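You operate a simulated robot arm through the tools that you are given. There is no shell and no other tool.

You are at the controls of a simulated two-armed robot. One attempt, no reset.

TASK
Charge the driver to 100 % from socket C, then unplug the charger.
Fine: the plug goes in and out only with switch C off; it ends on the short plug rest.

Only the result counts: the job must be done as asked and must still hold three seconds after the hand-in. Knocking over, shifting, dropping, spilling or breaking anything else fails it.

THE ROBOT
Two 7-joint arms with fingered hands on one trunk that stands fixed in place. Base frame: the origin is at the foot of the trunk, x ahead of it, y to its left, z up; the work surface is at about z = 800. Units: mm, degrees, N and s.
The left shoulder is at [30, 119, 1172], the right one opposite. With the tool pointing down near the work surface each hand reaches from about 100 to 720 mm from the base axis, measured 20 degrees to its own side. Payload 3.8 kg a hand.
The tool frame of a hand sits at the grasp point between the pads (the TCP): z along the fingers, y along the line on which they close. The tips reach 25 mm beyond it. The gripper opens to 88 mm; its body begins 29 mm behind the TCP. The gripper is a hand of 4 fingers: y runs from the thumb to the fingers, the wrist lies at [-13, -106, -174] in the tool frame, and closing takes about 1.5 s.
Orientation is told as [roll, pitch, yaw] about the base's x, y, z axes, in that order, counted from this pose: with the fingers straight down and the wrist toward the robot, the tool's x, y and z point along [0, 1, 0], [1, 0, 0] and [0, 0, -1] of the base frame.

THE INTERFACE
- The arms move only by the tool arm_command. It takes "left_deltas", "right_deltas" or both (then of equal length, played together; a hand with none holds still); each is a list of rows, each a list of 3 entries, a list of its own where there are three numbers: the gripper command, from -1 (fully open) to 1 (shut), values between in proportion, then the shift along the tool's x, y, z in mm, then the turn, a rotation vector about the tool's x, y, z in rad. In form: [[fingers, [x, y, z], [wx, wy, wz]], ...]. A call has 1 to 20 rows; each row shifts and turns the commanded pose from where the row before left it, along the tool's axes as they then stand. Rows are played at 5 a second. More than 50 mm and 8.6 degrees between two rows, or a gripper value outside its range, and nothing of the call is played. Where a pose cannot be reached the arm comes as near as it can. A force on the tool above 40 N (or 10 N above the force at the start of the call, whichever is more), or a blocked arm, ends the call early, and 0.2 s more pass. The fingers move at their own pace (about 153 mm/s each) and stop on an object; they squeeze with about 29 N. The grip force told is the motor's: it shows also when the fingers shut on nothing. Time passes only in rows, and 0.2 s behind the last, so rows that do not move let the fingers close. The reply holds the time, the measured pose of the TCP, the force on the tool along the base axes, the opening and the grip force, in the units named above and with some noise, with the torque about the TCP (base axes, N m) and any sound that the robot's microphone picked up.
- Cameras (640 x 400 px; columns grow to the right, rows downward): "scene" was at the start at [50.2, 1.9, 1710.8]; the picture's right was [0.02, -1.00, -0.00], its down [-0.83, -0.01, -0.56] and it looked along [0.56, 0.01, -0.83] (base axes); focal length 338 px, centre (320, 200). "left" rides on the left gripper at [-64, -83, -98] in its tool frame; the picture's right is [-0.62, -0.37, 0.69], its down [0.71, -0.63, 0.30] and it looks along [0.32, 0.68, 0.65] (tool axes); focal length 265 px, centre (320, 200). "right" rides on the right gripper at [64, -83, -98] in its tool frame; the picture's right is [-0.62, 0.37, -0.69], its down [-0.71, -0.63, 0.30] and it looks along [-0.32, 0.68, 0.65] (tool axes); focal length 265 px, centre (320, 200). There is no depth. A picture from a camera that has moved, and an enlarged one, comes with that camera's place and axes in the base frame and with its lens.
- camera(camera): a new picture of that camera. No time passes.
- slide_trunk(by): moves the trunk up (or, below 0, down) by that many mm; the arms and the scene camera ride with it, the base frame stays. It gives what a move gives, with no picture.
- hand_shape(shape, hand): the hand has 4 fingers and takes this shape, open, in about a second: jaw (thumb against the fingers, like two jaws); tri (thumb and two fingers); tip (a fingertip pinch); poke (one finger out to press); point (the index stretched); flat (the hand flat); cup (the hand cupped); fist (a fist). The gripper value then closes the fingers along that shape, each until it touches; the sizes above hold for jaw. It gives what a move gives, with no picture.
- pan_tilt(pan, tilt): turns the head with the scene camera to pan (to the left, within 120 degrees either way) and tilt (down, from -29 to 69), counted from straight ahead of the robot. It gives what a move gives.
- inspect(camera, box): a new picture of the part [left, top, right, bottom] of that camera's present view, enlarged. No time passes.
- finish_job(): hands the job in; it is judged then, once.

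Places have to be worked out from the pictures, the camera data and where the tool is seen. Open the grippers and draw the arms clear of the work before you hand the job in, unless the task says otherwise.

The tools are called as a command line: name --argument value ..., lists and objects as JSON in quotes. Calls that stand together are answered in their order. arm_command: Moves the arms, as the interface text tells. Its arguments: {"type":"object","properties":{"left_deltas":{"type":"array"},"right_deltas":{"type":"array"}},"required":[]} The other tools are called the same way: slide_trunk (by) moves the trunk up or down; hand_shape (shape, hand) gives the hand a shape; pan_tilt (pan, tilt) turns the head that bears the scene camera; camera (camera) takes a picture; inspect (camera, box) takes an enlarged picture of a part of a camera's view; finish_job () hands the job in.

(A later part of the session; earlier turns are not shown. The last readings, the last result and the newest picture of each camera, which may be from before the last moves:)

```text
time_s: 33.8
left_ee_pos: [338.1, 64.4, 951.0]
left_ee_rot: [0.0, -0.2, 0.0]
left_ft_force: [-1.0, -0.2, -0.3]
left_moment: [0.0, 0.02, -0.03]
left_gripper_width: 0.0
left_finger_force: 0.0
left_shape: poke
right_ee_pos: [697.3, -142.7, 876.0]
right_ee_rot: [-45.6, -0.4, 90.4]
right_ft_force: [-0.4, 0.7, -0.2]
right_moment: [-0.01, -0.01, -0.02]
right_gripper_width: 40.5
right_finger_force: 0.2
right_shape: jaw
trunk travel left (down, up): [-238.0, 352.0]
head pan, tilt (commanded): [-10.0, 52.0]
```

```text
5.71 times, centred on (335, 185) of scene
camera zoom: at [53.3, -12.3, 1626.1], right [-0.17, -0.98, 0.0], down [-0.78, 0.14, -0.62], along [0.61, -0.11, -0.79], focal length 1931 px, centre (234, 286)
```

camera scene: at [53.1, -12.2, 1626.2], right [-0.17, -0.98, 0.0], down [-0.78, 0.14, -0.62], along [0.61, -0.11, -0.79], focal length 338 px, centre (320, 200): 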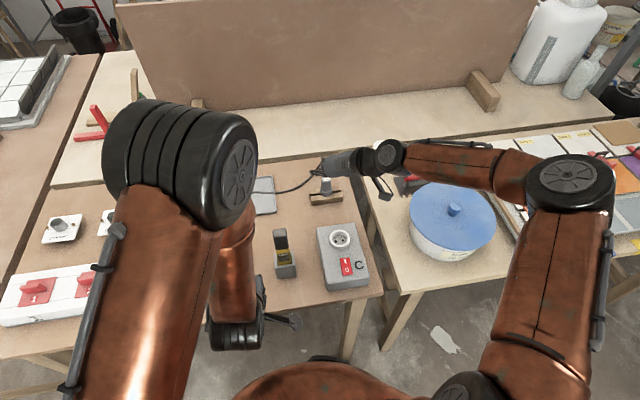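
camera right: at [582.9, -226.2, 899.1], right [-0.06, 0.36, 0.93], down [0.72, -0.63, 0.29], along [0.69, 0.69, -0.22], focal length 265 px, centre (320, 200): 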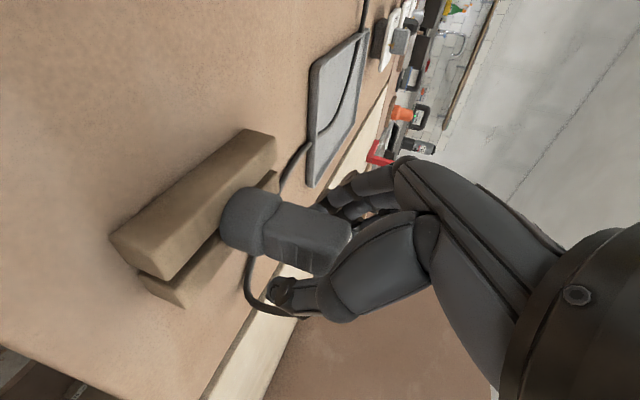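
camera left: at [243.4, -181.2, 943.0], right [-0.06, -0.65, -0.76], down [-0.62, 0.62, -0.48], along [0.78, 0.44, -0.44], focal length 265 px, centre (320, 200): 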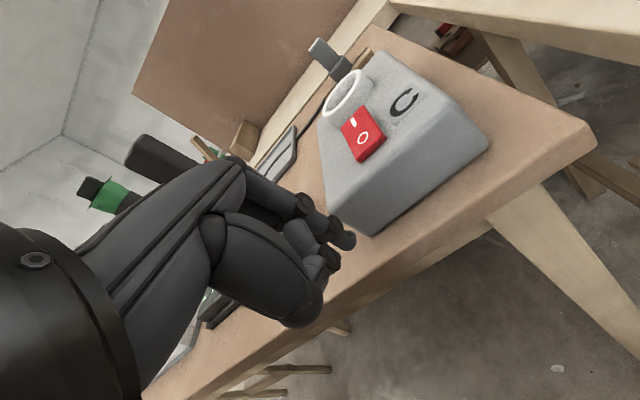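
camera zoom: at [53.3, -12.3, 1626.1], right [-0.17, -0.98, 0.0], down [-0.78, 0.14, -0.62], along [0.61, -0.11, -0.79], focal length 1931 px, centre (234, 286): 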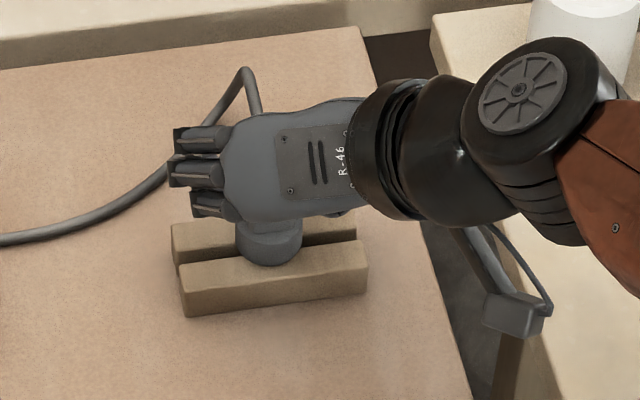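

The thumb and fingers stand just off the plug's sides. I close fully and check the width and forces.

arm_command --right_deltas '[[0.3, [0, 0, 0], [0, 0, 0]], [0.5, [0, 0, 0], [0, 0, 0]], [0.8, [0, 0, 0], [0, 0, 0]], [1, [0, 0, 0], [0, 0, 0]], [1, [0, 0, 0], [0, 0, 0]], [1, [0, 0, 0], [0, 0, 0]]]'

inspect --camera "right" --box '[200, 150, 400, 350]'

inspect --camera "scene" --box '[285, 150, 385, 220]'

```text
time_s: 35.2
left_ee_pos: [338.4, 64.7, 950.1]
left_ee_rot: [-0.1, -0.2, -0.1]
left_ft_force: [0.4, -0.1, 0.8]
left_moment: [-0.01, -0.02, 0.02]
left_gripper_width: 0.0
left_finger_force: 0.1
left_shape: poke
right_ee_pos: [697.9, -142.7, 875.8]
right_ee_rot: [-45.5, -0.4, 90.4]
right_ft_force: [3.9, 0.9, 0.2]
right_moment: [0.12, -0.06, 0.23]
right_gripper_width: 17.0
right_finger_force: 29.1
right_shape: jaw
trunk travel left (down, up): [-238.0, 352.0]
head pan, tilt (commanded): [-10.0, 52.0]
```

```text
2.00 times, centred on (300, 250) of right
camera zoom: at [583.5, -226.1, 898.9], right [-0.06, 0.36, 0.93], down [0.72, -0.63, 0.29], along [0.69, 0.69, -0.22], focal length 531 px, centre (360, 100)
```

zoom: 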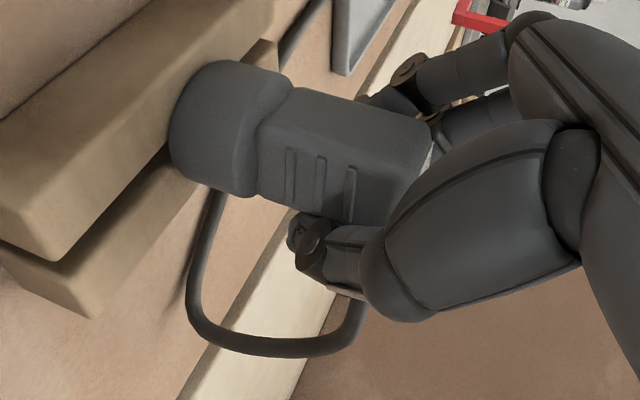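

```text
5.71 times, centred on (335, 185) of scene
camera zoom: at [54.1, -12.2, 1626.0], right [-0.17, -0.98, 0.0], down [-0.78, 0.14, -0.61], along [0.61, -0.11, -0.79], focal length 1931 px, centre (234, 286)
```

zoom: 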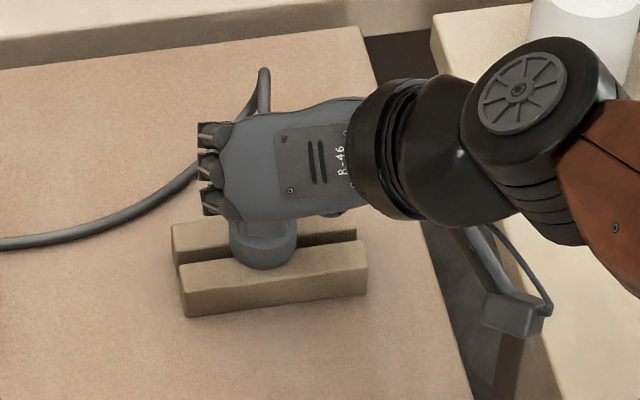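

The fingers hold the plug (29 N), though it seems to have turned slightly about z. I lift it 45 mm straight up and look at the pins.

arm_command --right_deltas '[[1, [-3.6, 0, -3.5], [0, 0, 0]], [1, [-7.1, 0, -7], [0, 0, 0]], [1, [-10.7, 0, -10.5], [0, 0, 0]], [1, [-10.7, 0, -10.5], [0, 0, 0]], [1, [0, 0, 0], [0, 0, 0]]]'

camera --camera "right"

inspect --camera "right" --box '[200, 150, 400, 350]'

inspect --camera "scene" --box '[285, 150, 385, 220]'

```text
time_s: 36.4
left_ee_pos: [336.9, 65.1, 951.6]
left_ee_rot: [-0.1, -0.2, 0.0]
left_ft_force: [-0.4, 0.9, -0.3]
left_moment: [-0.04, -0.03, 0.01]
left_gripper_width: 0.1
left_finger_force: 0.1
left_shape: poke
right_ee_pos: [697.7, -141.6, 921.8]
right_ee_rot: [-45.6, -0.4, 90.4]
right_ft_force: [0.1, 0.1, -0.1]
right_moment: [0.0, 0.03, 0.01]
right_gripper_width: 11.7
right_finger_force: 29.5
right_shape: jaw
trunk travel left (down, up): [-238.0, 352.0]
head pan, tilt (commanded): [-10.0, 52.0]
```

```text
taken
camera right: at [583.1, -225.3, 944.0], right [-0.06, 0.36, 0.93], down [0.72, -0.63, 0.29], along [0.69, 0.69, -0.22], focal length 265 px, centre (320, 200)
```

right: 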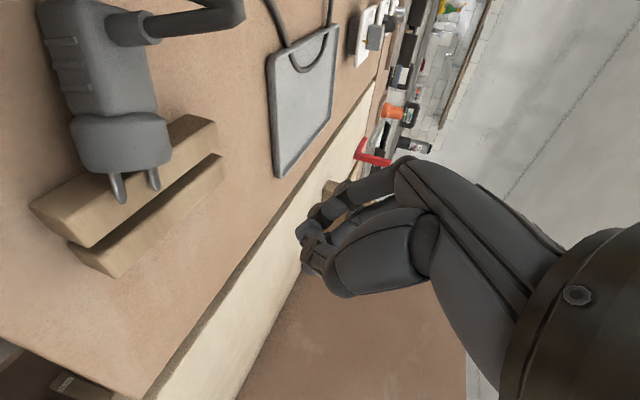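

```text
2.00 times, centred on (300, 250) of right
camera zoom: at [583.1, -225.3, 944.0], right [-0.06, 0.36, 0.93], down [0.72, -0.63, 0.29], along [0.69, 0.69, -0.22], focal length 531 px, centre (360, 100)
```

zoom: 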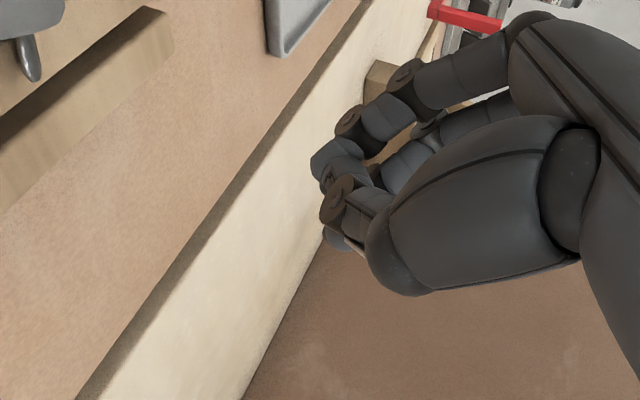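

```text
5.71 times, centred on (335, 185) of scene
camera zoom: at [53.4, -12.3, 1626.1], right [-0.17, -0.98, 0.0], down [-0.78, 0.14, -0.62], along [0.61, -0.11, -0.79], focal length 1931 px, centre (234, 286)
```

zoom: 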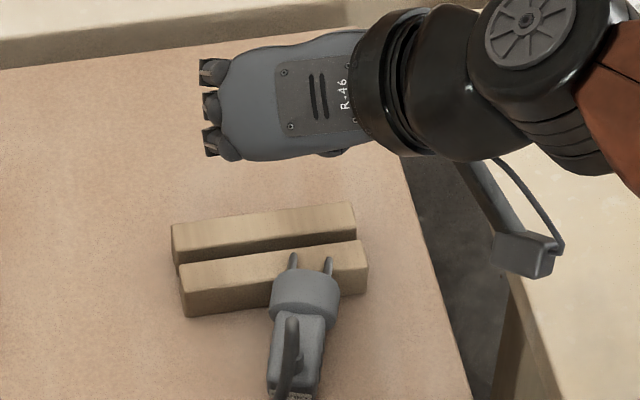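

The plug slipped out of the grip and has fallen on the near side of the rest. I hold still with the fingers opening and look at where it lies.

arm_command --right_deltas '[[1, [-14, 0, -14], [0, 0, 0]], [0, [-14, 0, -14], [0, 0, 0]], [-1, [0, 0, 0], [0, 0, 0]], [-1, [0, 0, 0], [0, 0, 0]]]'

camera --camera "scene"

camera --camera "right"

inspect --camera "scene" --box '[290, 170, 370, 230]'

```text
time_s: 37.4
left_ee_pos: [338.9, 64.8, 951.1]
left_ee_rot: [-0.1, -0.3, -0.1]
left_ft_force: [-1.2, 0.4, -0.1]
left_moment: [-0.01, 0.05, 0.01]
left_gripper_width: 0.1
left_finger_force: 0.0
left_shape: poke
right_ee_pos: [696.7, -143.0, 961.2]
right_ee_rot: [-45.4, -0.4, 90.4]
right_ft_force: [-0.9, -0.4, 1.1]
right_moment: [0.01, 0.01, 0.0]
right_gripper_width: 87.7
right_finger_force: 0.1
right_shape: jaw
trunk travel left (down, up): [-238.0, 352.0]
head pan, tilt (commanded): [-10.0, 52.0]
```

```text
taken
camera scene: at [53.2, -12.3, 1626.1], right [-0.17, -0.98, 0.0], down [-0.78, 0.14, -0.62], along [0.61, -0.11, -0.79], focal length 338 px, centre (320, 200)
```

scene: 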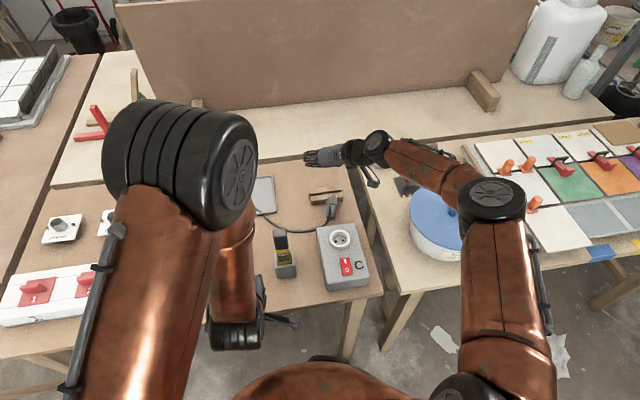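

```text
taken
camera right: at [582.7, -225.9, 985.0], right [-0.06, 0.36, 0.93], down [0.72, -0.63, 0.29], along [0.69, 0.69, -0.22], focal length 265 px, centre (320, 200)
```

right: 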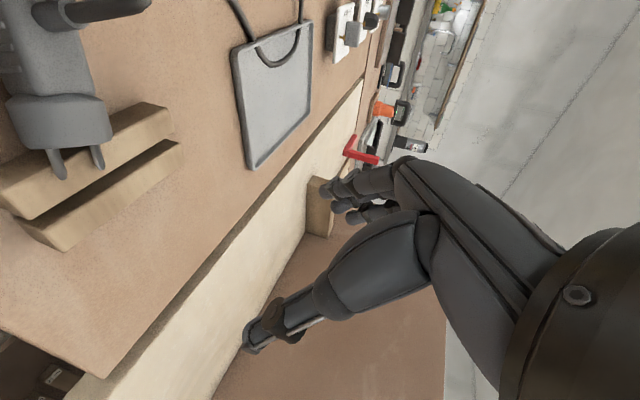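

```text
6.67 times, centred on (330, 200) of scene
camera zoom: at [53.2, -12.3, 1626.1], right [-0.17, -0.98, 0.0], down [-0.78, 0.14, -0.62], along [0.61, -0.11, -0.79], focal length 2253 px, centre (253, 200)
```

zoom: 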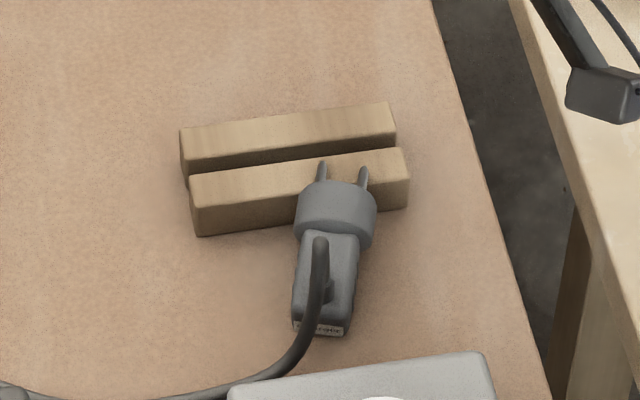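

The plug now lies on the table with its pins toward +x over the near rail and its cable side up, so it needs re-orienting. Before planning the regrasp I move the right hand up and back and test whether it can also be turned to the opposite yaw (−90°) with the same 45° tilt.

arm_command --right_deltas '[[-1, [-14, 0, -28], [0, 0, 0]], [-1, [-14, 0, -28], [0, 0, 0]], [-1, [-6, 0, -34], [0, 0, 0]], [-1, [5, 0, -34], [0, 0, 0]], [-1, [5, 0, -34], [0, 0, 0]], [-1, [0, 0, 0], [0, 0, 0.145]], [-1, [0, 0, 0], [0, 0, 0.145]], [-1, [0, 0, 0], [0, 0, 0.145]], [-1, [0, 0, 0], [0, 0, 0.145]], [-1, [0, 0, 0], [0, 0, 0.145]], [-1, [0, 0, 0], [0, 0, 0.145]], [-1, [0, 0, 0], [0, 0, 0]]]'

camera --camera "scene"

camera --camera "right"

```text
time_s: 40.0
left_ee_pos: [338.7, 64.2, 951.6]
left_ee_rot: [-0.1, -0.2, 0.1]
left_ft_force: [-1.1, -0.2, -0.5]
left_moment: [0.0, 0.03, -0.02]
left_gripper_width: 0.0
left_finger_force: 0.1
left_shape: poke
right_ee_pos: [601.5, -144.9, 1088.5]
right_ee_rot: [-32.9, -33.3, 50.2]
right_ft_force: [0.7, 0.7, 0.2]
right_moment: [-0.02, 0.01, -0.03]
right_gripper_width: 88.0
right_finger_force: 0.0
right_shape: jaw
trunk travel left (down, up): [-238.0, 352.0]
head pan, tilt (commanded): [-10.0, 52.0]
```

```text
taken
camera scene: at [53.1, -12.6, 1626.1], right [-0.17, -0.98, 0.0], down [-0.78, 0.14, -0.62], along [0.61, -0.11, -0.79], focal length 338 px, centre (320, 200)
```

scene: 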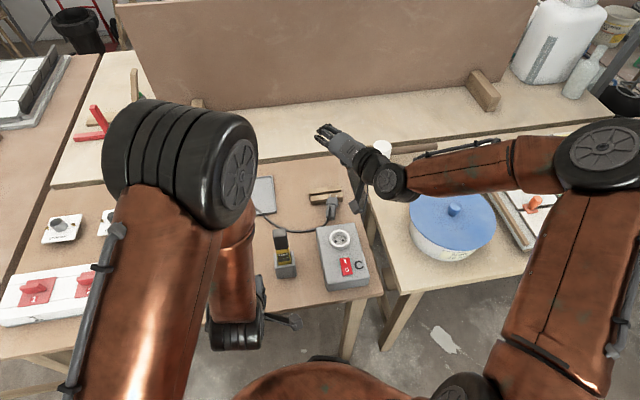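

```text
taken
camera right: at [457.6, -148.7, 1083.6], right [-0.02, -0.24, 0.97], down [0.21, -0.95, -0.24], along [0.98, 0.2, 0.07], focal length 265 px, centre (320, 200)
```

right: 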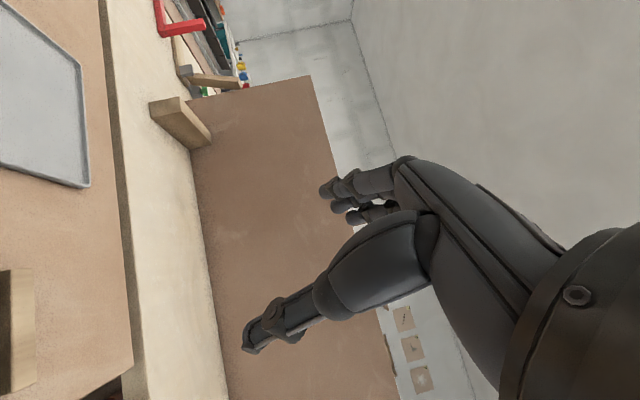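

Half a quarter turn went fine. I continue the turn about the finger axis toward the opposite yaw.

arm_command --right_deltas '[[-1, [0, 0, 0], [0, 0, 0.145]], [-1, [0, 0, 0], [0, 0, 0.145]], [-1, [0, 0, 0], [0, 0, 0.145]], [-1, [0, 0, 0], [0, 0, 0.145]], [-1, [0, 0, 0], [0, 0, 0.145]], [-1, [0, 0, 0], [0, 0, 0.145]], [-1, [0, 0, 0], [0, 0, 0.145]], [-1, [0, 0, 0], [0, 0, 0.145]], [-1, [0, 0, 0], [0, 0, 0.145]], [-1, [0, 0, 0], [0, 0, 0.145]], [-1, [0, 0, 0], [0, 0, 0]]]'

camera --camera "scene"

```text
time_s: 42.4
left_ee_pos: [337.8, 64.5, 951.5]
left_ee_rot: [0.0, -0.3, 0.0]
left_ft_force: [-0.3, -1.2, -0.3]
left_moment: [-0.01, -0.03, -0.04]
left_gripper_width: 0.0
left_finger_force: 0.1
left_shape: poke
right_ee_pos: [601.4, -144.2, 1088.6]
right_ee_rot: [35.1, -31.1, -52.9]
right_ft_force: [-0.3, 0.3, 1.2]
right_moment: [0.02, -0.01, 0.02]
right_gripper_width: 87.9
right_finger_force: 0.0
right_shape: jaw
trunk travel left (down, up): [-238.0, 352.0]
head pan, tilt (commanded): [-10.0, 52.0]
```

```text
taken
camera scene: at [53.2, -12.6, 1626.1], right [-0.17, -0.98, 0.0], down [-0.78, 0.14, -0.62], along [0.61, -0.11, -0.79], focal length 338 px, centre (320, 200)
```

scene: 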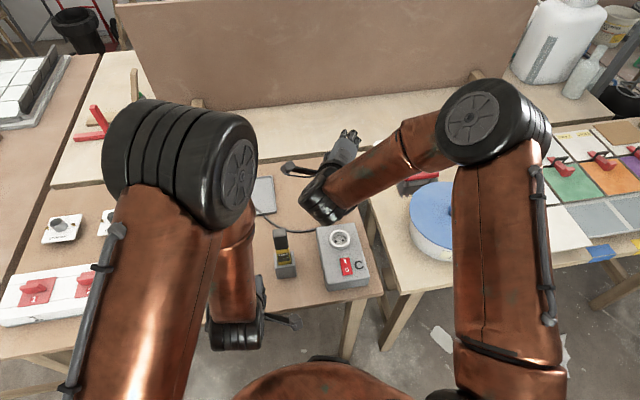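

Still reachable at 133° of turn. I do the last part to yaw −90°.

arm_command --right_deltas '[[-1, [0, 0, 0], [0, 0, 0.137]], [-1, [0, 0, 0], [0, 0, 0.137]], [-1, [0, 0, 0], [0, 0, 0.137]], [-1, [0, 0, 0], [0, 0, 0.137]], [-1, [0, 0, 0], [0, 0, 0.137]], [-1, [0, 0, 0], [0, 0, 0.137]], [-1, [0, 0, 0], [0, 0, 0]]]'

camera --camera "scene"

camera --camera "right"

```text
time_s: 44.0
left_ee_pos: [338.6, 64.1, 950.1]
left_ee_rot: [-0.1, -0.2, 0.0]
left_ft_force: [0.3, -0.5, 1.5]
left_moment: [0.01, 0.0, 0.01]
left_gripper_width: 0.0
left_finger_force: 0.1
left_shape: poke
right_ee_pos: [601.2, -144.1, 1088.5]
right_ee_rot: [45.5, 0.5, -89.6]
right_ft_force: [-0.7, -0.2, 0.6]
right_moment: [0.01, 0.0, 0.0]
right_gripper_width: 88.1
right_finger_force: 0.1
right_shape: jaw
trunk travel left (down, up): [-238.0, 352.0]
head pan, tilt (commanded): [-10.0, 52.0]
```

```text
taken
camera scene: at [53.2, -12.3, 1626.1], right [-0.17, -0.98, 0.0], down [-0.78, 0.14, -0.62], along [0.61, -0.11, -0.79], focal length 338 px, centre (320, 200)
```

scene: 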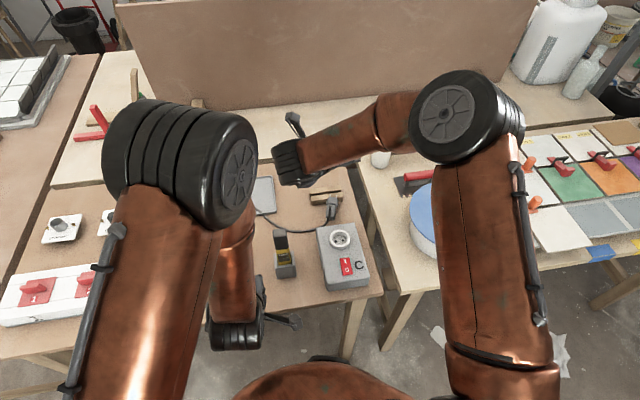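

```text
taken
camera right: at [576.4, -61.3, 1205.0], right [-0.93, -0.37, 0.04], down [-0.29, 0.64, -0.72], along [0.24, -0.68, -0.7], focal length 265 px, centre (320, 200)
```

right: 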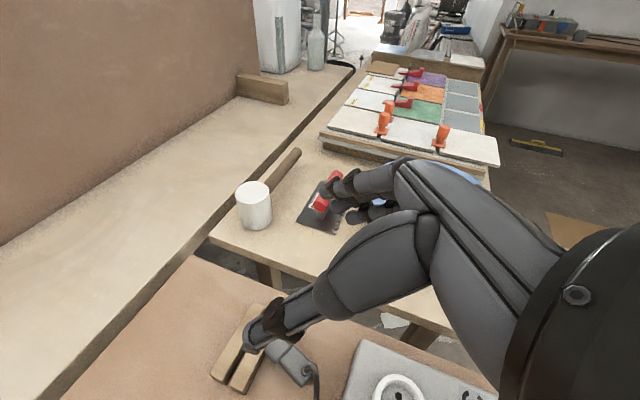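

Both yaw orientations are reachable, so I can pick the lying plug at yaw +90°, then turn 180° about the finger axis, which brings the pins straight down. First I measure the lying plug closely from two cameras.

inspect --camera "scene" --box '[305, 183, 355, 225]'

inspect --camera "right" --box '[200, 290, 360, 400]'

```text
9.52 times, centred on (330, 204) of scene
camera zoom: at [53.2, -12.3, 1626.1], right [-0.17, -0.98, 0.0], down [-0.78, 0.14, -0.62], along [0.61, -0.11, -0.79], focal length 3219 px, centre (225, 162)
```

zoom: 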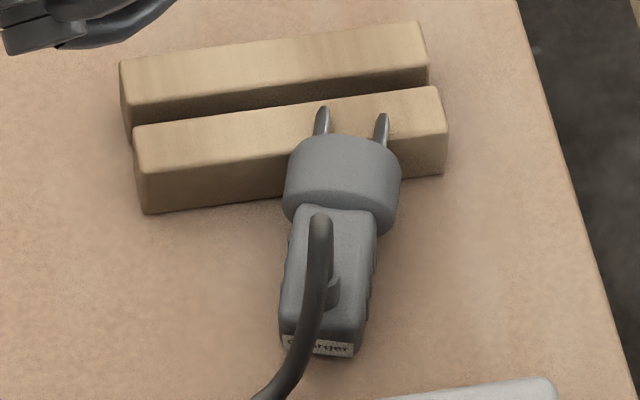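

```text
3.64 times, centred on (280, 345) of right
camera zoom: at [576.4, -61.3, 1205.0], right [-0.93, -0.37, 0.04], down [-0.29, 0.64, -0.72], along [0.24, -0.68, -0.7], focal length 965 px, centre (466, -327)
```

zoom: 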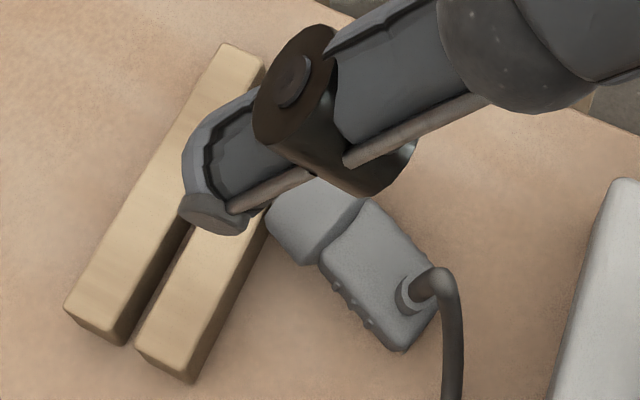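

The plug lies with its pins forward (axis yawed about −18°), label end near (605, -138), flange at x≈640–665, cable up. Before planning the pick I move the left hand out of the way (up and to the left).

arm_command --left_deltas '[[-1, [0, 0, -43], [0, 0, 0]], [-1, [0, 0, -43], [0, 0, 0]], [-1, [0, 0, -43], [0, 0, 0]], [-1, [33, 15, 0], [0, 0, 0]], [-1, [33, 15, 0], [0, 0, 0]], [-1, [33, 15, 0], [0, 0, 0]], [-1, [33, 15, 0], [0, 0, 0]], [-1, [33, 15, 0], [0, 0, 0]], [-1, [0, 0, 0], [0, 0, 0]]]'

camera --camera "scene"

```text
time_s: 46.0
left_ee_pos: [431.1, 221.7, 1079.2]
left_ee_rot: [0.0, -0.2, 0.0]
left_ft_force: [0.5, 0.5, -0.4]
left_moment: [-0.01, 0.0, -0.01]
left_gripper_width: 0.0
left_finger_force: 0.1
left_shape: poke
left hand out of reach, approached as far as the arm can: row 1, 2
right_ee_pos: [601.9, -145.2, 1089.7]
right_ee_rot: [45.4, 0.6, -89.7]
right_ft_force: [-1.1, 0.0, 0.5]
right_moment: [0.02, 0.0, 0.01]
right_gripper_width: 87.7
right_finger_force: 0.1
right_shape: jaw
trunk travel left (down, up): [-238.0, 352.0]
head pan, tilt (commanded): [-10.0, 52.0]
```

```text
taken
camera scene: at [53.2, -12.9, 1626.1], right [-0.17, -0.98, 0.0], down [-0.78, 0.14, -0.62], along [0.61, -0.11, -0.79], focal length 338 px, centre (320, 200)
```

scene: 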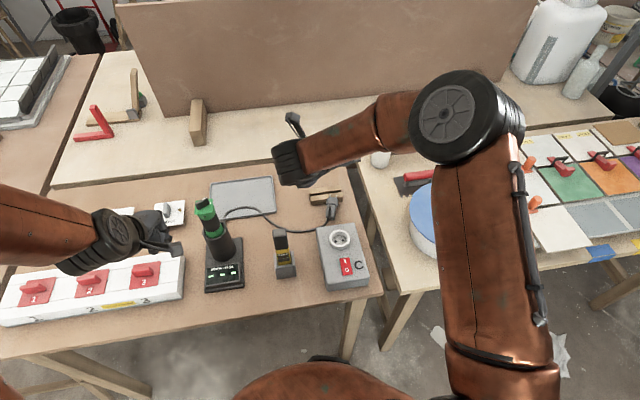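

The dock display looks changed; I zoom on it and the plug while everything is in view.

inspect --camera "scene" --box '[190, 190, 260, 300]'

inspect --camera "scene" --box '[220, 180, 360, 260]'

```text
3.64 times, centred on (225, 245) of scene
camera zoom: at [53.2, -12.9, 1626.1], right [-0.17, -0.98, 0.0], down [-0.78, 0.14, -0.62], along [0.61, -0.11, -0.79], focal length 1229 px, centre (666, 36)
```

zoom: 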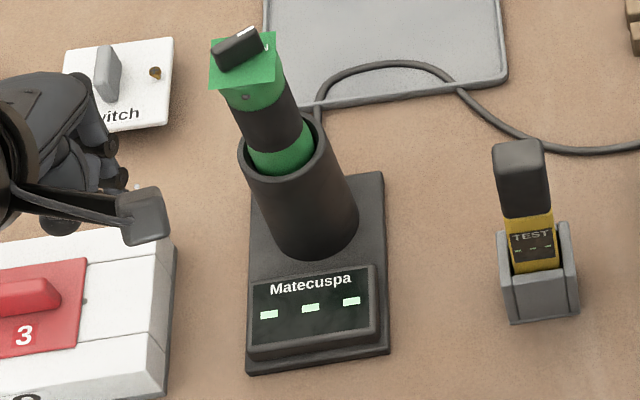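

```text
4.57 times, centred on (290, 220) of scene
camera zoom: at [53.2, -12.9, 1626.1], right [-0.17, -0.98, 0.0], down [-0.78, 0.14, -0.62], along [0.61, -0.11, -0.79], focal length 1545 px, centre (457, 109)
```

zoom: 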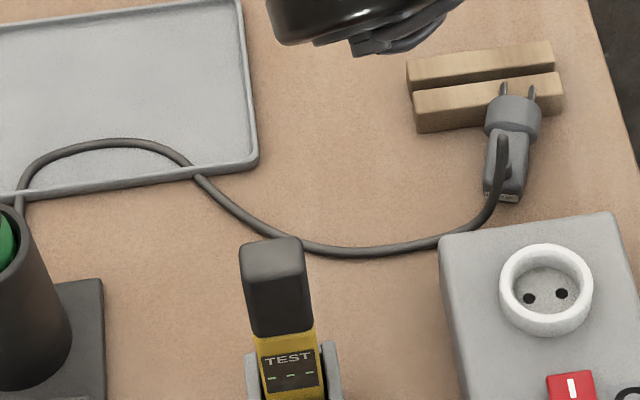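

Now I test in the air whether the right hand can hold yaw −90° with fingers nearly level (θ≈75°) above the socket, at about (520, -142, 1000).

arm_command --right_deltas '[[-1, [-40, -0.7, 1.3], [0, 0, 0]], [-1, [-40, -0.7, 1.3], [0, 0, 0]], [-1, [-40, -0.7, 1.3], [0, 0, 0]], [-1, [0, 0, 0], [0, 0.13, 0]], [-1, [0, 0, 0], [0, 0.13, 0]], [-1, [0, 0, 0], [0, 0.13, 0]], [-1, [0, 0, 0], [0, 0.13, 0]], [-1, [0, 0, 0], [0, 0, 0]]]'

camera --camera "scene"

camera --camera "right"

```text
time_s: 47.8
left_ee_pos: [431.2, 221.6, 1078.6]
left_ee_rot: [-0.1, -0.1, 0.0]
left_ft_force: [0.0, -0.2, 1.8]
left_moment: [-0.01, 0.01, -0.01]
left_gripper_width: 0.2
left_finger_force: 0.1
left_shape: poke
right_ee_pos: [520.7, -141.8, 1001.5]
right_ee_rot: [75.4, 0.5, -89.6]
right_ft_force: [0.0, 1.2, 0.7]
right_moment: [-0.02, 0.02, -0.01]
right_gripper_width: 87.8
right_finger_force: 0.1
right_shape: jaw
trunk travel left (down, up): [-238.0, 352.0]
head pan, tilt (commanded): [-10.0, 52.0]
```

```text
taken
camera scene: at [53.0, -12.2, 1626.1], right [-0.17, -0.98, 0.0], down [-0.78, 0.14, -0.62], along [0.61, -0.11, -0.79], focal length 338 px, centre (320, 200)
```

scene: 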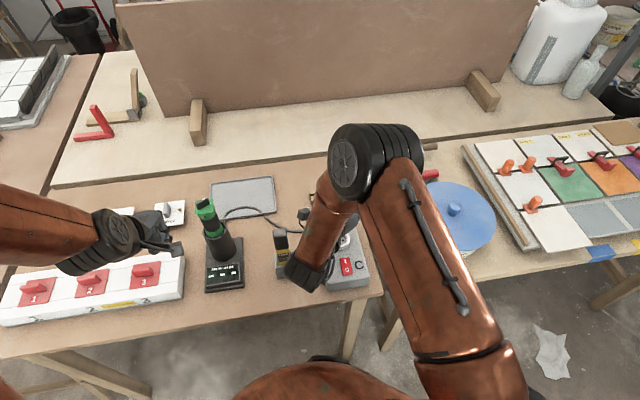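

```text
taken
camera right: at [441.0, -58.6, 1089.2], right [-0.82, -0.37, -0.43], down [0.11, 0.64, -0.76], along [0.56, -0.68, -0.48], focal length 265 px, centre (320, 200)
```

right: 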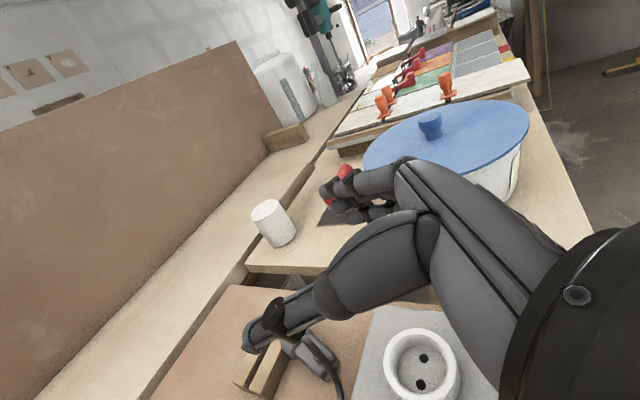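

Yaw −90° with level fingers works above the socket. Now I calibrate the "tri" shape: set it, close to about 27 mm in the air, and see where the fingertips come together in the tool frame.

hand_shape --hand "right" --shape "tri"

inspect --camera "right" --box '[220, 130, 460, 370]'

arm_command --right_deltas '[[0.0, [0, 0, 0], [0, 0, 0]], [0.38, [0, 0, 0], [0, 0, 0]], [0.38, [0, 0, 0], [0, 0, 0]]]'

inspect --camera "right" --box '[220, 130, 460, 370]'

inspect --camera "right" --box '[260, 160, 380, 300]'

```text
time_s: 48.7
left_ee_pos: [430.8, 220.5, 1078.7]
left_ee_rot: [-0.1, -0.2, 0.0]
left_ft_force: [-0.3, 0.5, -0.1]
left_moment: [0.0, 0.01, -0.01]
left_gripper_width: 0.1
left_finger_force: 0.0
left_shape: poke
right_ee_pos: [520.7, -141.8, 1001.3]
right_ee_rot: [75.3, 0.3, -89.8]
right_ft_force: [0.1, 0.0, -0.1]
right_moment: [0.0, 0.0, 0.01]
right_gripper_width: 87.5
right_finger_force: 0.0
right_shape: tri
trunk travel left (down, up): [-238.0, 352.0]
head pan, tilt (commanded): [-10.0, 52.0]
```

```text
1.67 times, centred on (340, 250) of right
camera zoom: at [441.3, -58.6, 1089.3], right [-0.83, -0.37, -0.43], down [0.11, 0.64, -0.76], along [0.55, -0.68, -0.48], focal length 442 px, centre (287, 117)
```

zoom: 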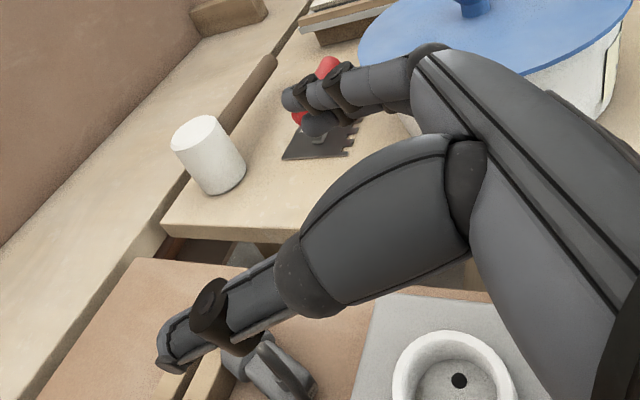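

```text
time_s: 49.5
left_ee_pos: [431.9, 221.3, 1078.8]
left_ee_rot: [-0.1, -0.2, -0.1]
left_ft_force: [-0.3, -0.9, 0.0]
left_moment: [-0.01, 0.03, -0.02]
left_gripper_width: 0.0
left_finger_force: 0.1
left_shape: poke
right_ee_pos: [521.1, -142.6, 999.9]
right_ee_rot: [75.3, 0.4, -89.8]
right_ft_force: [0.5, 0.2, 0.2]
right_moment: [-0.01, 0.0, 0.01]
right_gripper_width: 27.7
right_finger_force: 0.1
right_shape: tri
trunk travel left (down, up): [-238.0, 352.0]
head pan, tilt (commanded): [-10.0, 52.0]
```

```text
1.67 times, centred on (340, 250) of right
camera zoom: at [441.3, -58.6, 1089.2], right [-0.83, -0.37, -0.43], down [0.11, 0.64, -0.76], along [0.55, -0.68, -0.48], focal length 442 px, centre (287, 117)
```

zoom: 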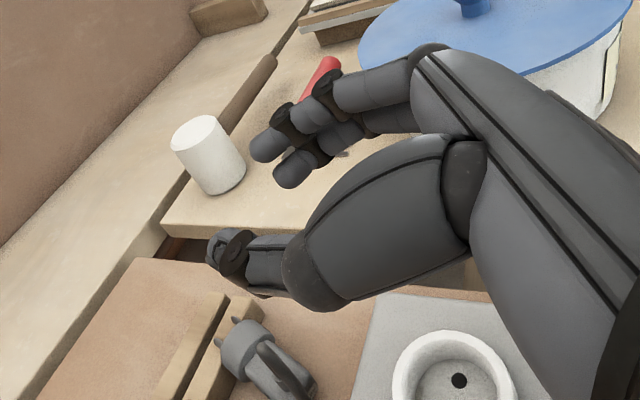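

```text
2.86 times, centred on (320, 230) of right
camera zoom: at [441.3, -58.6, 1089.2], right [-0.83, -0.37, -0.43], down [0.11, 0.64, -0.76], along [0.55, -0.68, -0.48], focal length 758 px, centre (320, 114)
```

zoom: 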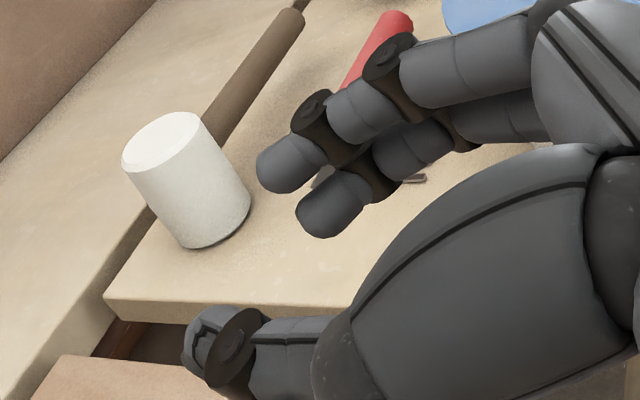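

At ~28 mm opening the fingertips meet the object about 20 mm beyond the TCP (index at tool x≈+8, middle ≈−8, thumb ≈+1), which explains the earlier slip. I go back up and unwind the hand to yaw +90° for a steep pick of the lying plug.

arm_command --right_deltas '[[0, [0, 0, 0], [0, -0.13, 0]], [-1, [0, 0, 0], [0, -0.13, 0]], [-1, [0, 0, 0], [0, -0.13, 0]], [-1, [0, 0, 0], [0, -0.13, 0]], [-1, [40, 0, -1.3], [0, 0, 0]], [-1, [40, 0, -1.3], [0, 0, 0]], [-1, [40, 0, -1.3], [0, 0, 0]], [-1, [0, 0, 0], [0, 0, -0.145]], [-1, [0, 0, 0], [0, 0, -0.145]], [-1, [0, 0, 0], [0, 0, -0.145]], [-1, [0, 0, 0], [0, 0, -0.145]], [-1, [0, 0, 0], [0, 0, -0.145]], [-1, [0, 0, 0], [0, 0, -0.145]], [-1, [0, 0, 0], [0, 0, -0.145]], [-1, [0, 0, 0], [0, 0, -0.145]], [-1, [0, 0, 0], [0, 0, -0.145]], [-1, [0, 0, 0], [0, 0, -0.145]], [-1, [0, 0, 0], [0, 0, -0.145]], [-1, [0, 0, 0], [0, 0, -0.145]], [-1, [0, 0, 0], [0, 0, 0]]]'

arm_command --right_deltas '[[-1, [0, 0, 0], [0, 0, -0.145]], [-1, [0, 0, 0], [0, 0, -0.145]], [-1, [0, 0, 0], [0, 0, -0.145]], [-1, [0, 0, 0], [0, 0, -0.145]], [-1, [0, 0, 0], [0, 0, -0.145]], [-1, [0, 0, 0], [0, 0, -0.145]], [-1, [0, 0, 0], [0, 0, -0.145]], [-1, [0, 0, 0], [0, 0, -0.145]], [-1, [0, 0, 0], [0, 0, -0.145]], [-1, [0, 0, 0], [0, 0, -0.097]], [-1, [0, 0, 0], [0.076, 0, 0.076]], [-1, [0, 0, 0], [0.076, 0, 0.076]], [-1, [0, 0, 0], [0.076, 0, 0.076]], [-1, [0, 0, 0], [0, 0.134, 0]], [-1, [0, 0, 0], [0, 0.134, 0]], [-1, [0, 0, 0], [0, 0.134, 0]], [-1, [0, 0, 0], [0, 0, 0]]]'

camera --camera "right"

camera --camera "scene"

```text
time_s: 53.7
left_ee_pos: [431.3, 221.5, 1079.2]
left_ee_rot: [0.0, -0.2, -0.1]
left_ft_force: [-0.3, 0.6, -0.9]
left_moment: [0.01, 0.02, -0.02]
left_gripper_width: 0.0
left_finger_force: 0.1
left_shape: poke
right_ee_pos: [601.5, -140.9, 1088.6]
right_ee_rot: [-9.3, -44.8, 13.8]
right_ft_force: [-0.3, -0.1, 0.5]
right_moment: [-0.01, 0.01, 0.02]
right_gripper_width: 88.1
right_finger_force: 0.0
right_shape: tri
trunk travel left (down, up): [-238.0, 352.0]
head pan, tilt (commanded): [-10.0, 52.0]
```

```text
time_s: 57.3
left_ee_pos: [430.8, 220.4, 1078.3]
left_ee_rot: [-0.2, -0.2, 0.0]
left_ft_force: [-0.1, 0.4, -0.3]
left_moment: [-0.01, -0.04, 0.0]
left_gripper_width: 0.2
left_finger_force: 0.0
left_shape: poke
right_ee_pos: [601.2, -143.7, 1089.0]
right_ee_rot: [-22.3, -0.5, 71.8]
right_ft_force: [0.6, -0.3, 0.5]
right_moment: [0.05, 0.03, 0.0]
right_gripper_width: 87.9
right_finger_force: 0.2
right_shape: tri
trunk travel left (down, up): [-238.0, 352.0]
head pan, tilt (commanded): [-10.0, 52.0]
```

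```text
taken
camera right: at [483.2, -191.6, 1155.8], right [0.41, 0.25, 0.88], down [0.54, -0.84, -0.02], along [0.73, 0.48, -0.48], focal length 265 px, centre (320, 200)
```

right: 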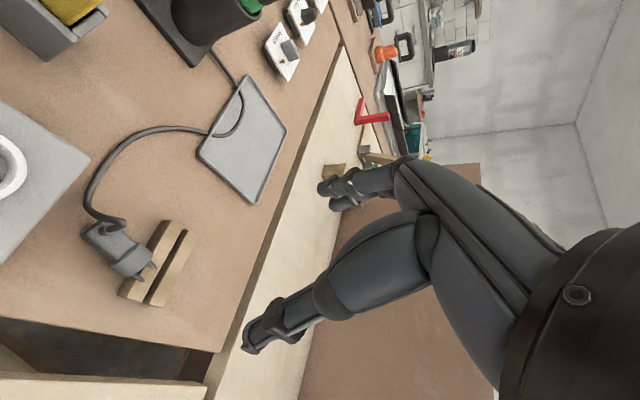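

```text
taken
camera scene: at [52.7, -13.3, 1626.1], right [-0.17, -0.98, 0.0], down [-0.78, 0.14, -0.62], along [0.61, -0.11, -0.79], focal length 338 px, centre (320, 200)
```

scene: 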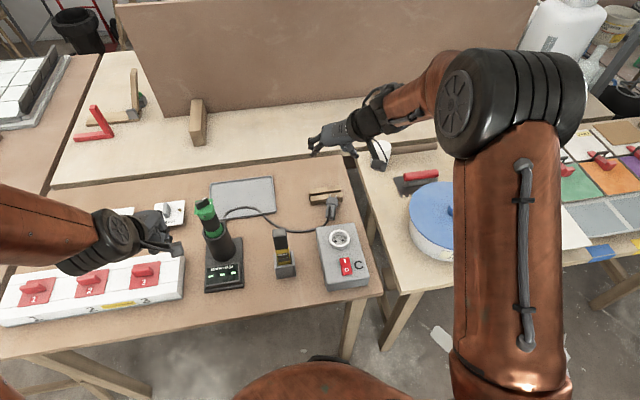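

The hand is in the steep pick orientation (yaw 72°, tilt 22°). I zoom on the plug in the right camera to place it again.

inspect --camera "right" --box '[60, 190, 210, 310]'

```text
3.33 times, centred on (135, 250) of right
camera zoom: at [483.2, -191.6, 1155.8], right [0.41, 0.25, 0.88], down [0.54, -0.84, -0.02], along [0.73, 0.48, -0.48], focal length 885 px, centre (937, 33)
```

zoom: 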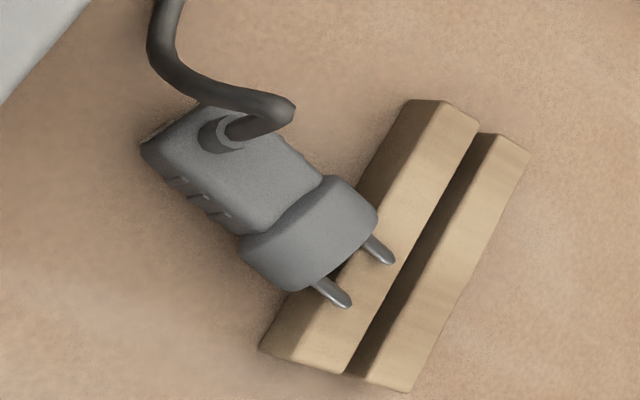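

The body's middle is at about (621.5, -145, 814). I descend to a pre-grasp 70 mm back along the fingers.

arm_command --right_deltas '[[-1, [17.2, 1, 34.4], [0, 0, 0]], [-1, [17.2, 1, 34.4], [0, 0, 0]], [-1, [17.2, 1, 34.4], [0, 0, 0]], [-1, [17.2, 1, 34.4], [0, 0, 0]], [-1, [17.2, 1, 34.4], [0, 0, 0]], [-1, [0, 0, 0], [0, 0, 0]]]'

camera --camera "right"

inspect --camera "right" --box '[120, 180, 360, 370]'

inspect --camera "scene" --box '[285, 165, 385, 245]'

```text
time_s: 58.7
left_ee_pos: [430.9, 220.5, 1078.6]
left_ee_rot: [-0.1, -0.2, 0.0]
left_ft_force: [0.9, 0.3, 0.0]
left_moment: [-0.02, -0.01, 0.01]
left_gripper_width: 0.0
left_finger_force: 0.1
left_shape: poke
right_ee_pos: [588.3, -131.2, 896.1]
right_ee_rot: [-22.3, -0.5, 71.8]
right_ft_force: [-0.2, -0.3, -0.4]
right_moment: [0.01, -0.01, -0.02]
right_gripper_width: 88.0
right_finger_force: 0.2
right_shape: tri
trunk travel left (down, up): [-238.0, 352.0]
head pan, tilt (commanded): [-10.0, 52.0]
```

```text
taken
camera right: at [471.0, -179.4, 963.1], right [0.41, 0.25, 0.88], down [0.54, -0.84, -0.02], along [0.73, 0.48, -0.47], focal length 265 px, centre (320, 200)
```

right: 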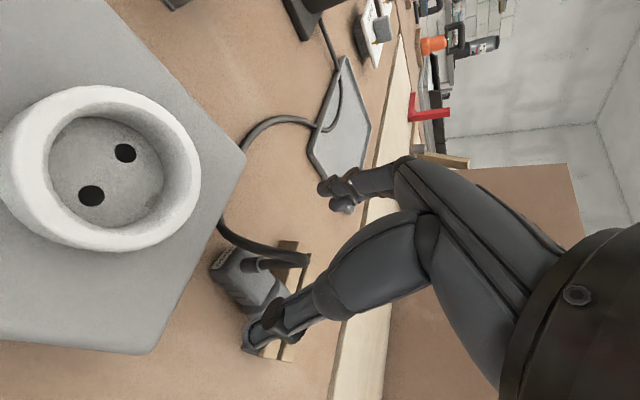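

```text
2.11 times, centred on (240, 275) of right
camera zoom: at [471.0, -179.4, 963.1], right [0.41, 0.25, 0.88], down [0.54, -0.84, -0.02], along [0.73, 0.48, -0.47], focal length 559 px, centre (488, 42)
```

zoom: 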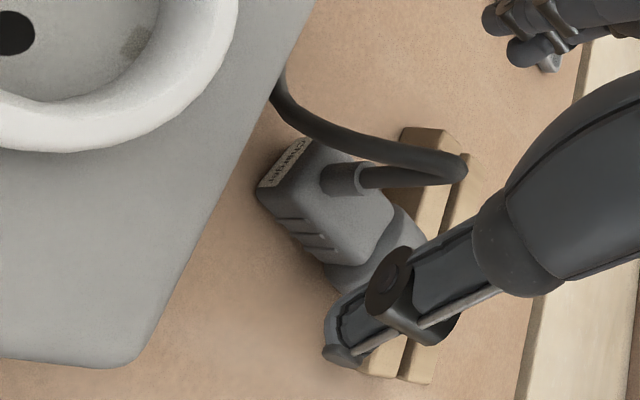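

```text
5.00 times, centred on (335, 205) of scene
camera zoom: at [52.8, -11.9, 1626.1], right [-0.17, -0.98, 0.0], down [-0.78, 0.14, -0.62], along [0.61, -0.11, -0.79], focal length 1690 px, centre (245, 175)
```

zoom: 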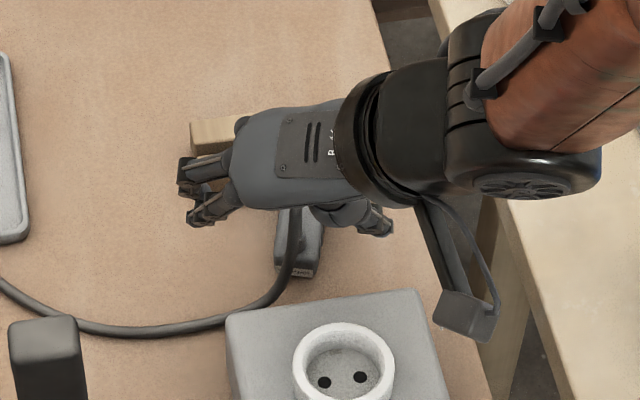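

The label end is confirmed at (605.6, -139.3) and the body middle at (622.8, -145.4, 814.5). I advance 45 mm along the fingers, then check.

arm_command --right_deltas '[[-1, [-1.2, -0.9, 15], [0, 0, 0]], [-1, [-1.2, -0.9, 15], [0, 0, 0]], [-1, [-1.1, -0.9, 15], [0, 0, 0]], [-1, [0, 0, 0], [0, 0, 0]]]'

camera --camera "right"

inspect --camera "right" --box '[180, 160, 400, 370]'

```text
time_s: 59.7
left_ee_pos: [431.7, 221.6, 1078.2]
left_ee_rot: [-0.2, -0.1, -0.1]
left_ft_force: [0.4, -0.1, 1.2]
left_moment: [-0.01, 0.01, 0.0]
left_gripper_width: 0.0
left_finger_force: 0.0
left_shape: poke
right_ee_pos: [609.2, -140.8, 856.6]
right_ee_rot: [-22.3, -0.4, 72.1]
right_ft_force: [0.1, 0.0, -0.7]
right_moment: [0.0, -0.01, -0.01]
right_gripper_width: 87.8
right_finger_force: 0.0
right_shape: tri
trunk travel left (down, up): [-238.0, 352.0]
head pan, tilt (commanded): [-10.0, 52.0]
```

```text
taken
camera right: at [490.2, -188.8, 923.2], right [0.41, 0.25, 0.88], down [0.54, -0.84, -0.02], along [0.73, 0.48, -0.48], focal length 265 px, centre (320, 200)
```

right: 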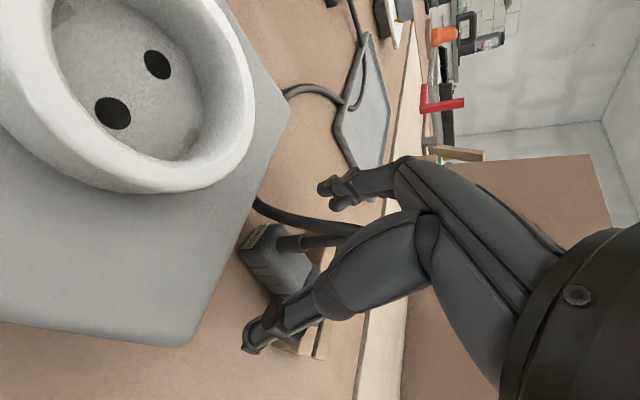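

```text
1.90 times, centred on (290, 265) of right
camera zoom: at [490.2, -188.8, 923.2], right [0.41, 0.25, 0.88], down [0.54, -0.84, -0.02], along [0.73, 0.48, -0.48], focal length 506 px, centre (377, 76)
```

zoom: 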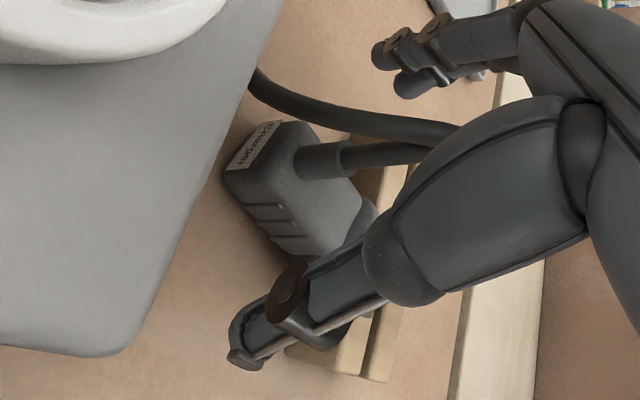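

No contact yet. I advance the rest in small steps.

arm_command --right_deltas '[[-1, [0.5, 0, 6], [0, 0, 0]], [-1, [0.5, 0, 6], [0, 0, 0]], [-1, [0, 0, 4], [0, 0, 0]], [-1, [0, 0, 0], [0, 0, 0]]]'

inspect --camera "right" --box '[180, 160, 400, 370]'

inspect --camera "scene" --box '[285, 165, 385, 245]'

```text
time_s: 60.7
left_ee_pos: [431.3, 220.9, 1078.1]
left_ee_rot: [-0.1, -0.2, 0.0]
left_ft_force: [0.3, -0.3, 0.3]
left_moment: [-0.02, -0.02, 0.02]
left_gripper_width: 0.1
left_finger_force: 0.0
left_shape: poke
right_ee_pos: [612.3, -141.6, 843.3]
right_ee_rot: [-22.3, -0.4, 71.8]
right_ft_force: [-1.2, -0.9, 0.7]
right_moment: [0.04, 0.01, -0.01]
right_gripper_width: 87.9
right_finger_force: 0.0
right_shape: tri
trunk travel left (down, up): [-238.0, 352.0]
head pan, tilt (commanded): [-10.0, 52.0]
```

```text
1.90 times, centred on (290, 265) of right
camera zoom: at [495.5, -190.3, 908.8], right [0.41, 0.25, 0.88], down [0.54, -0.84, -0.02], along [0.73, 0.48, -0.48], focal length 506 px, centre (377, 76)
```

zoom: 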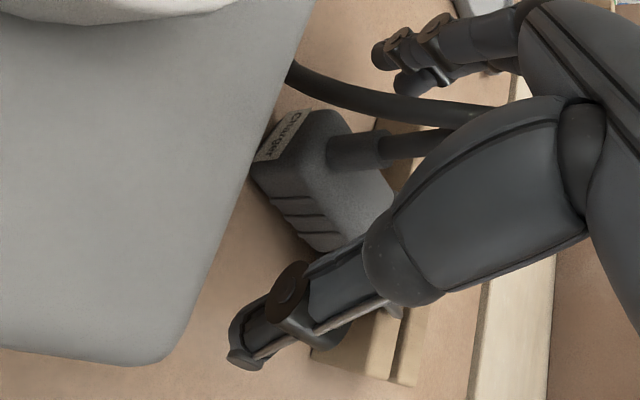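

```text
5.00 times, centred on (335, 205) of scene
camera zoom: at [53.2, -12.1, 1626.1], right [-0.17, -0.98, 0.0], down [-0.78, 0.14, -0.62], along [0.61, -0.11, -0.79], focal length 1690 px, centre (245, 175)
```

zoom: 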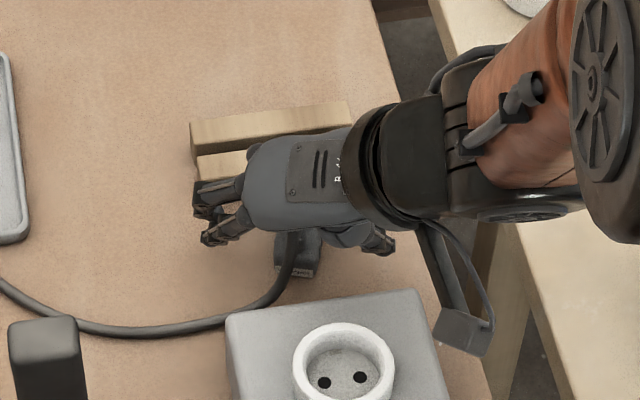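

Still free, cable passing between thumb and fingers. I go on the last ~10 mm.

arm_command --right_deltas '[[-1, [0, 0, 4], [0, 0, 0]], [-1, [0, 0, 3], [0, 0, 0]], [-1, [0, 0, 3], [0, 0, 0]], [-1, [0, 0, 0], [0, 0, 0]]]'

inspect --camera "right" --box '[180, 160, 400, 370]'

```text
time_s: 61.7
left_ee_pos: [431.1, 220.6, 1078.6]
left_ee_rot: [-0.1, -0.2, 0.0]
left_ft_force: [0.1, -1.2, -0.1]
left_moment: [-0.01, -0.02, -0.02]
left_gripper_width: 0.0
left_finger_force: 0.1
left_shape: poke
right_ee_pos: [616.2, -143.4, 833.1]
right_ee_rot: [-22.3, -0.5, 72.1]
right_ft_force: [-0.4, 0.4, -0.3]
right_moment: [0.05, 0.0, 0.05]
right_gripper_width: 87.7
right_finger_force: 0.1
right_shape: tri
trunk travel left (down, up): [-238.0, 352.0]
head pan, tilt (commanded): [-10.0, 52.0]
```

```text
1.90 times, centred on (290, 265) of right
camera zoom: at [499.1, -191.0, 899.7], right [0.41, 0.25, 0.88], down [0.54, -0.84, -0.02], along [0.73, 0.48, -0.48], focal length 506 px, centre (377, 76)
```

zoom: 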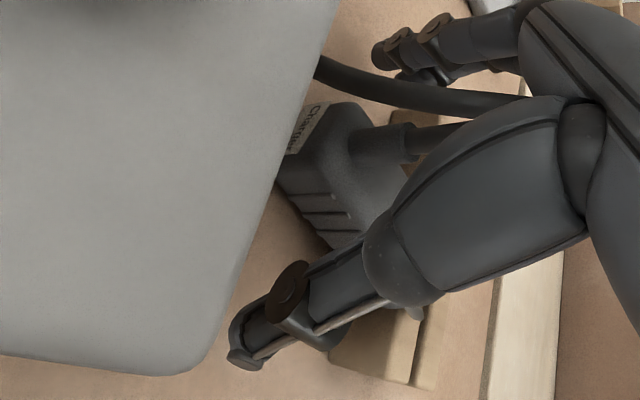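

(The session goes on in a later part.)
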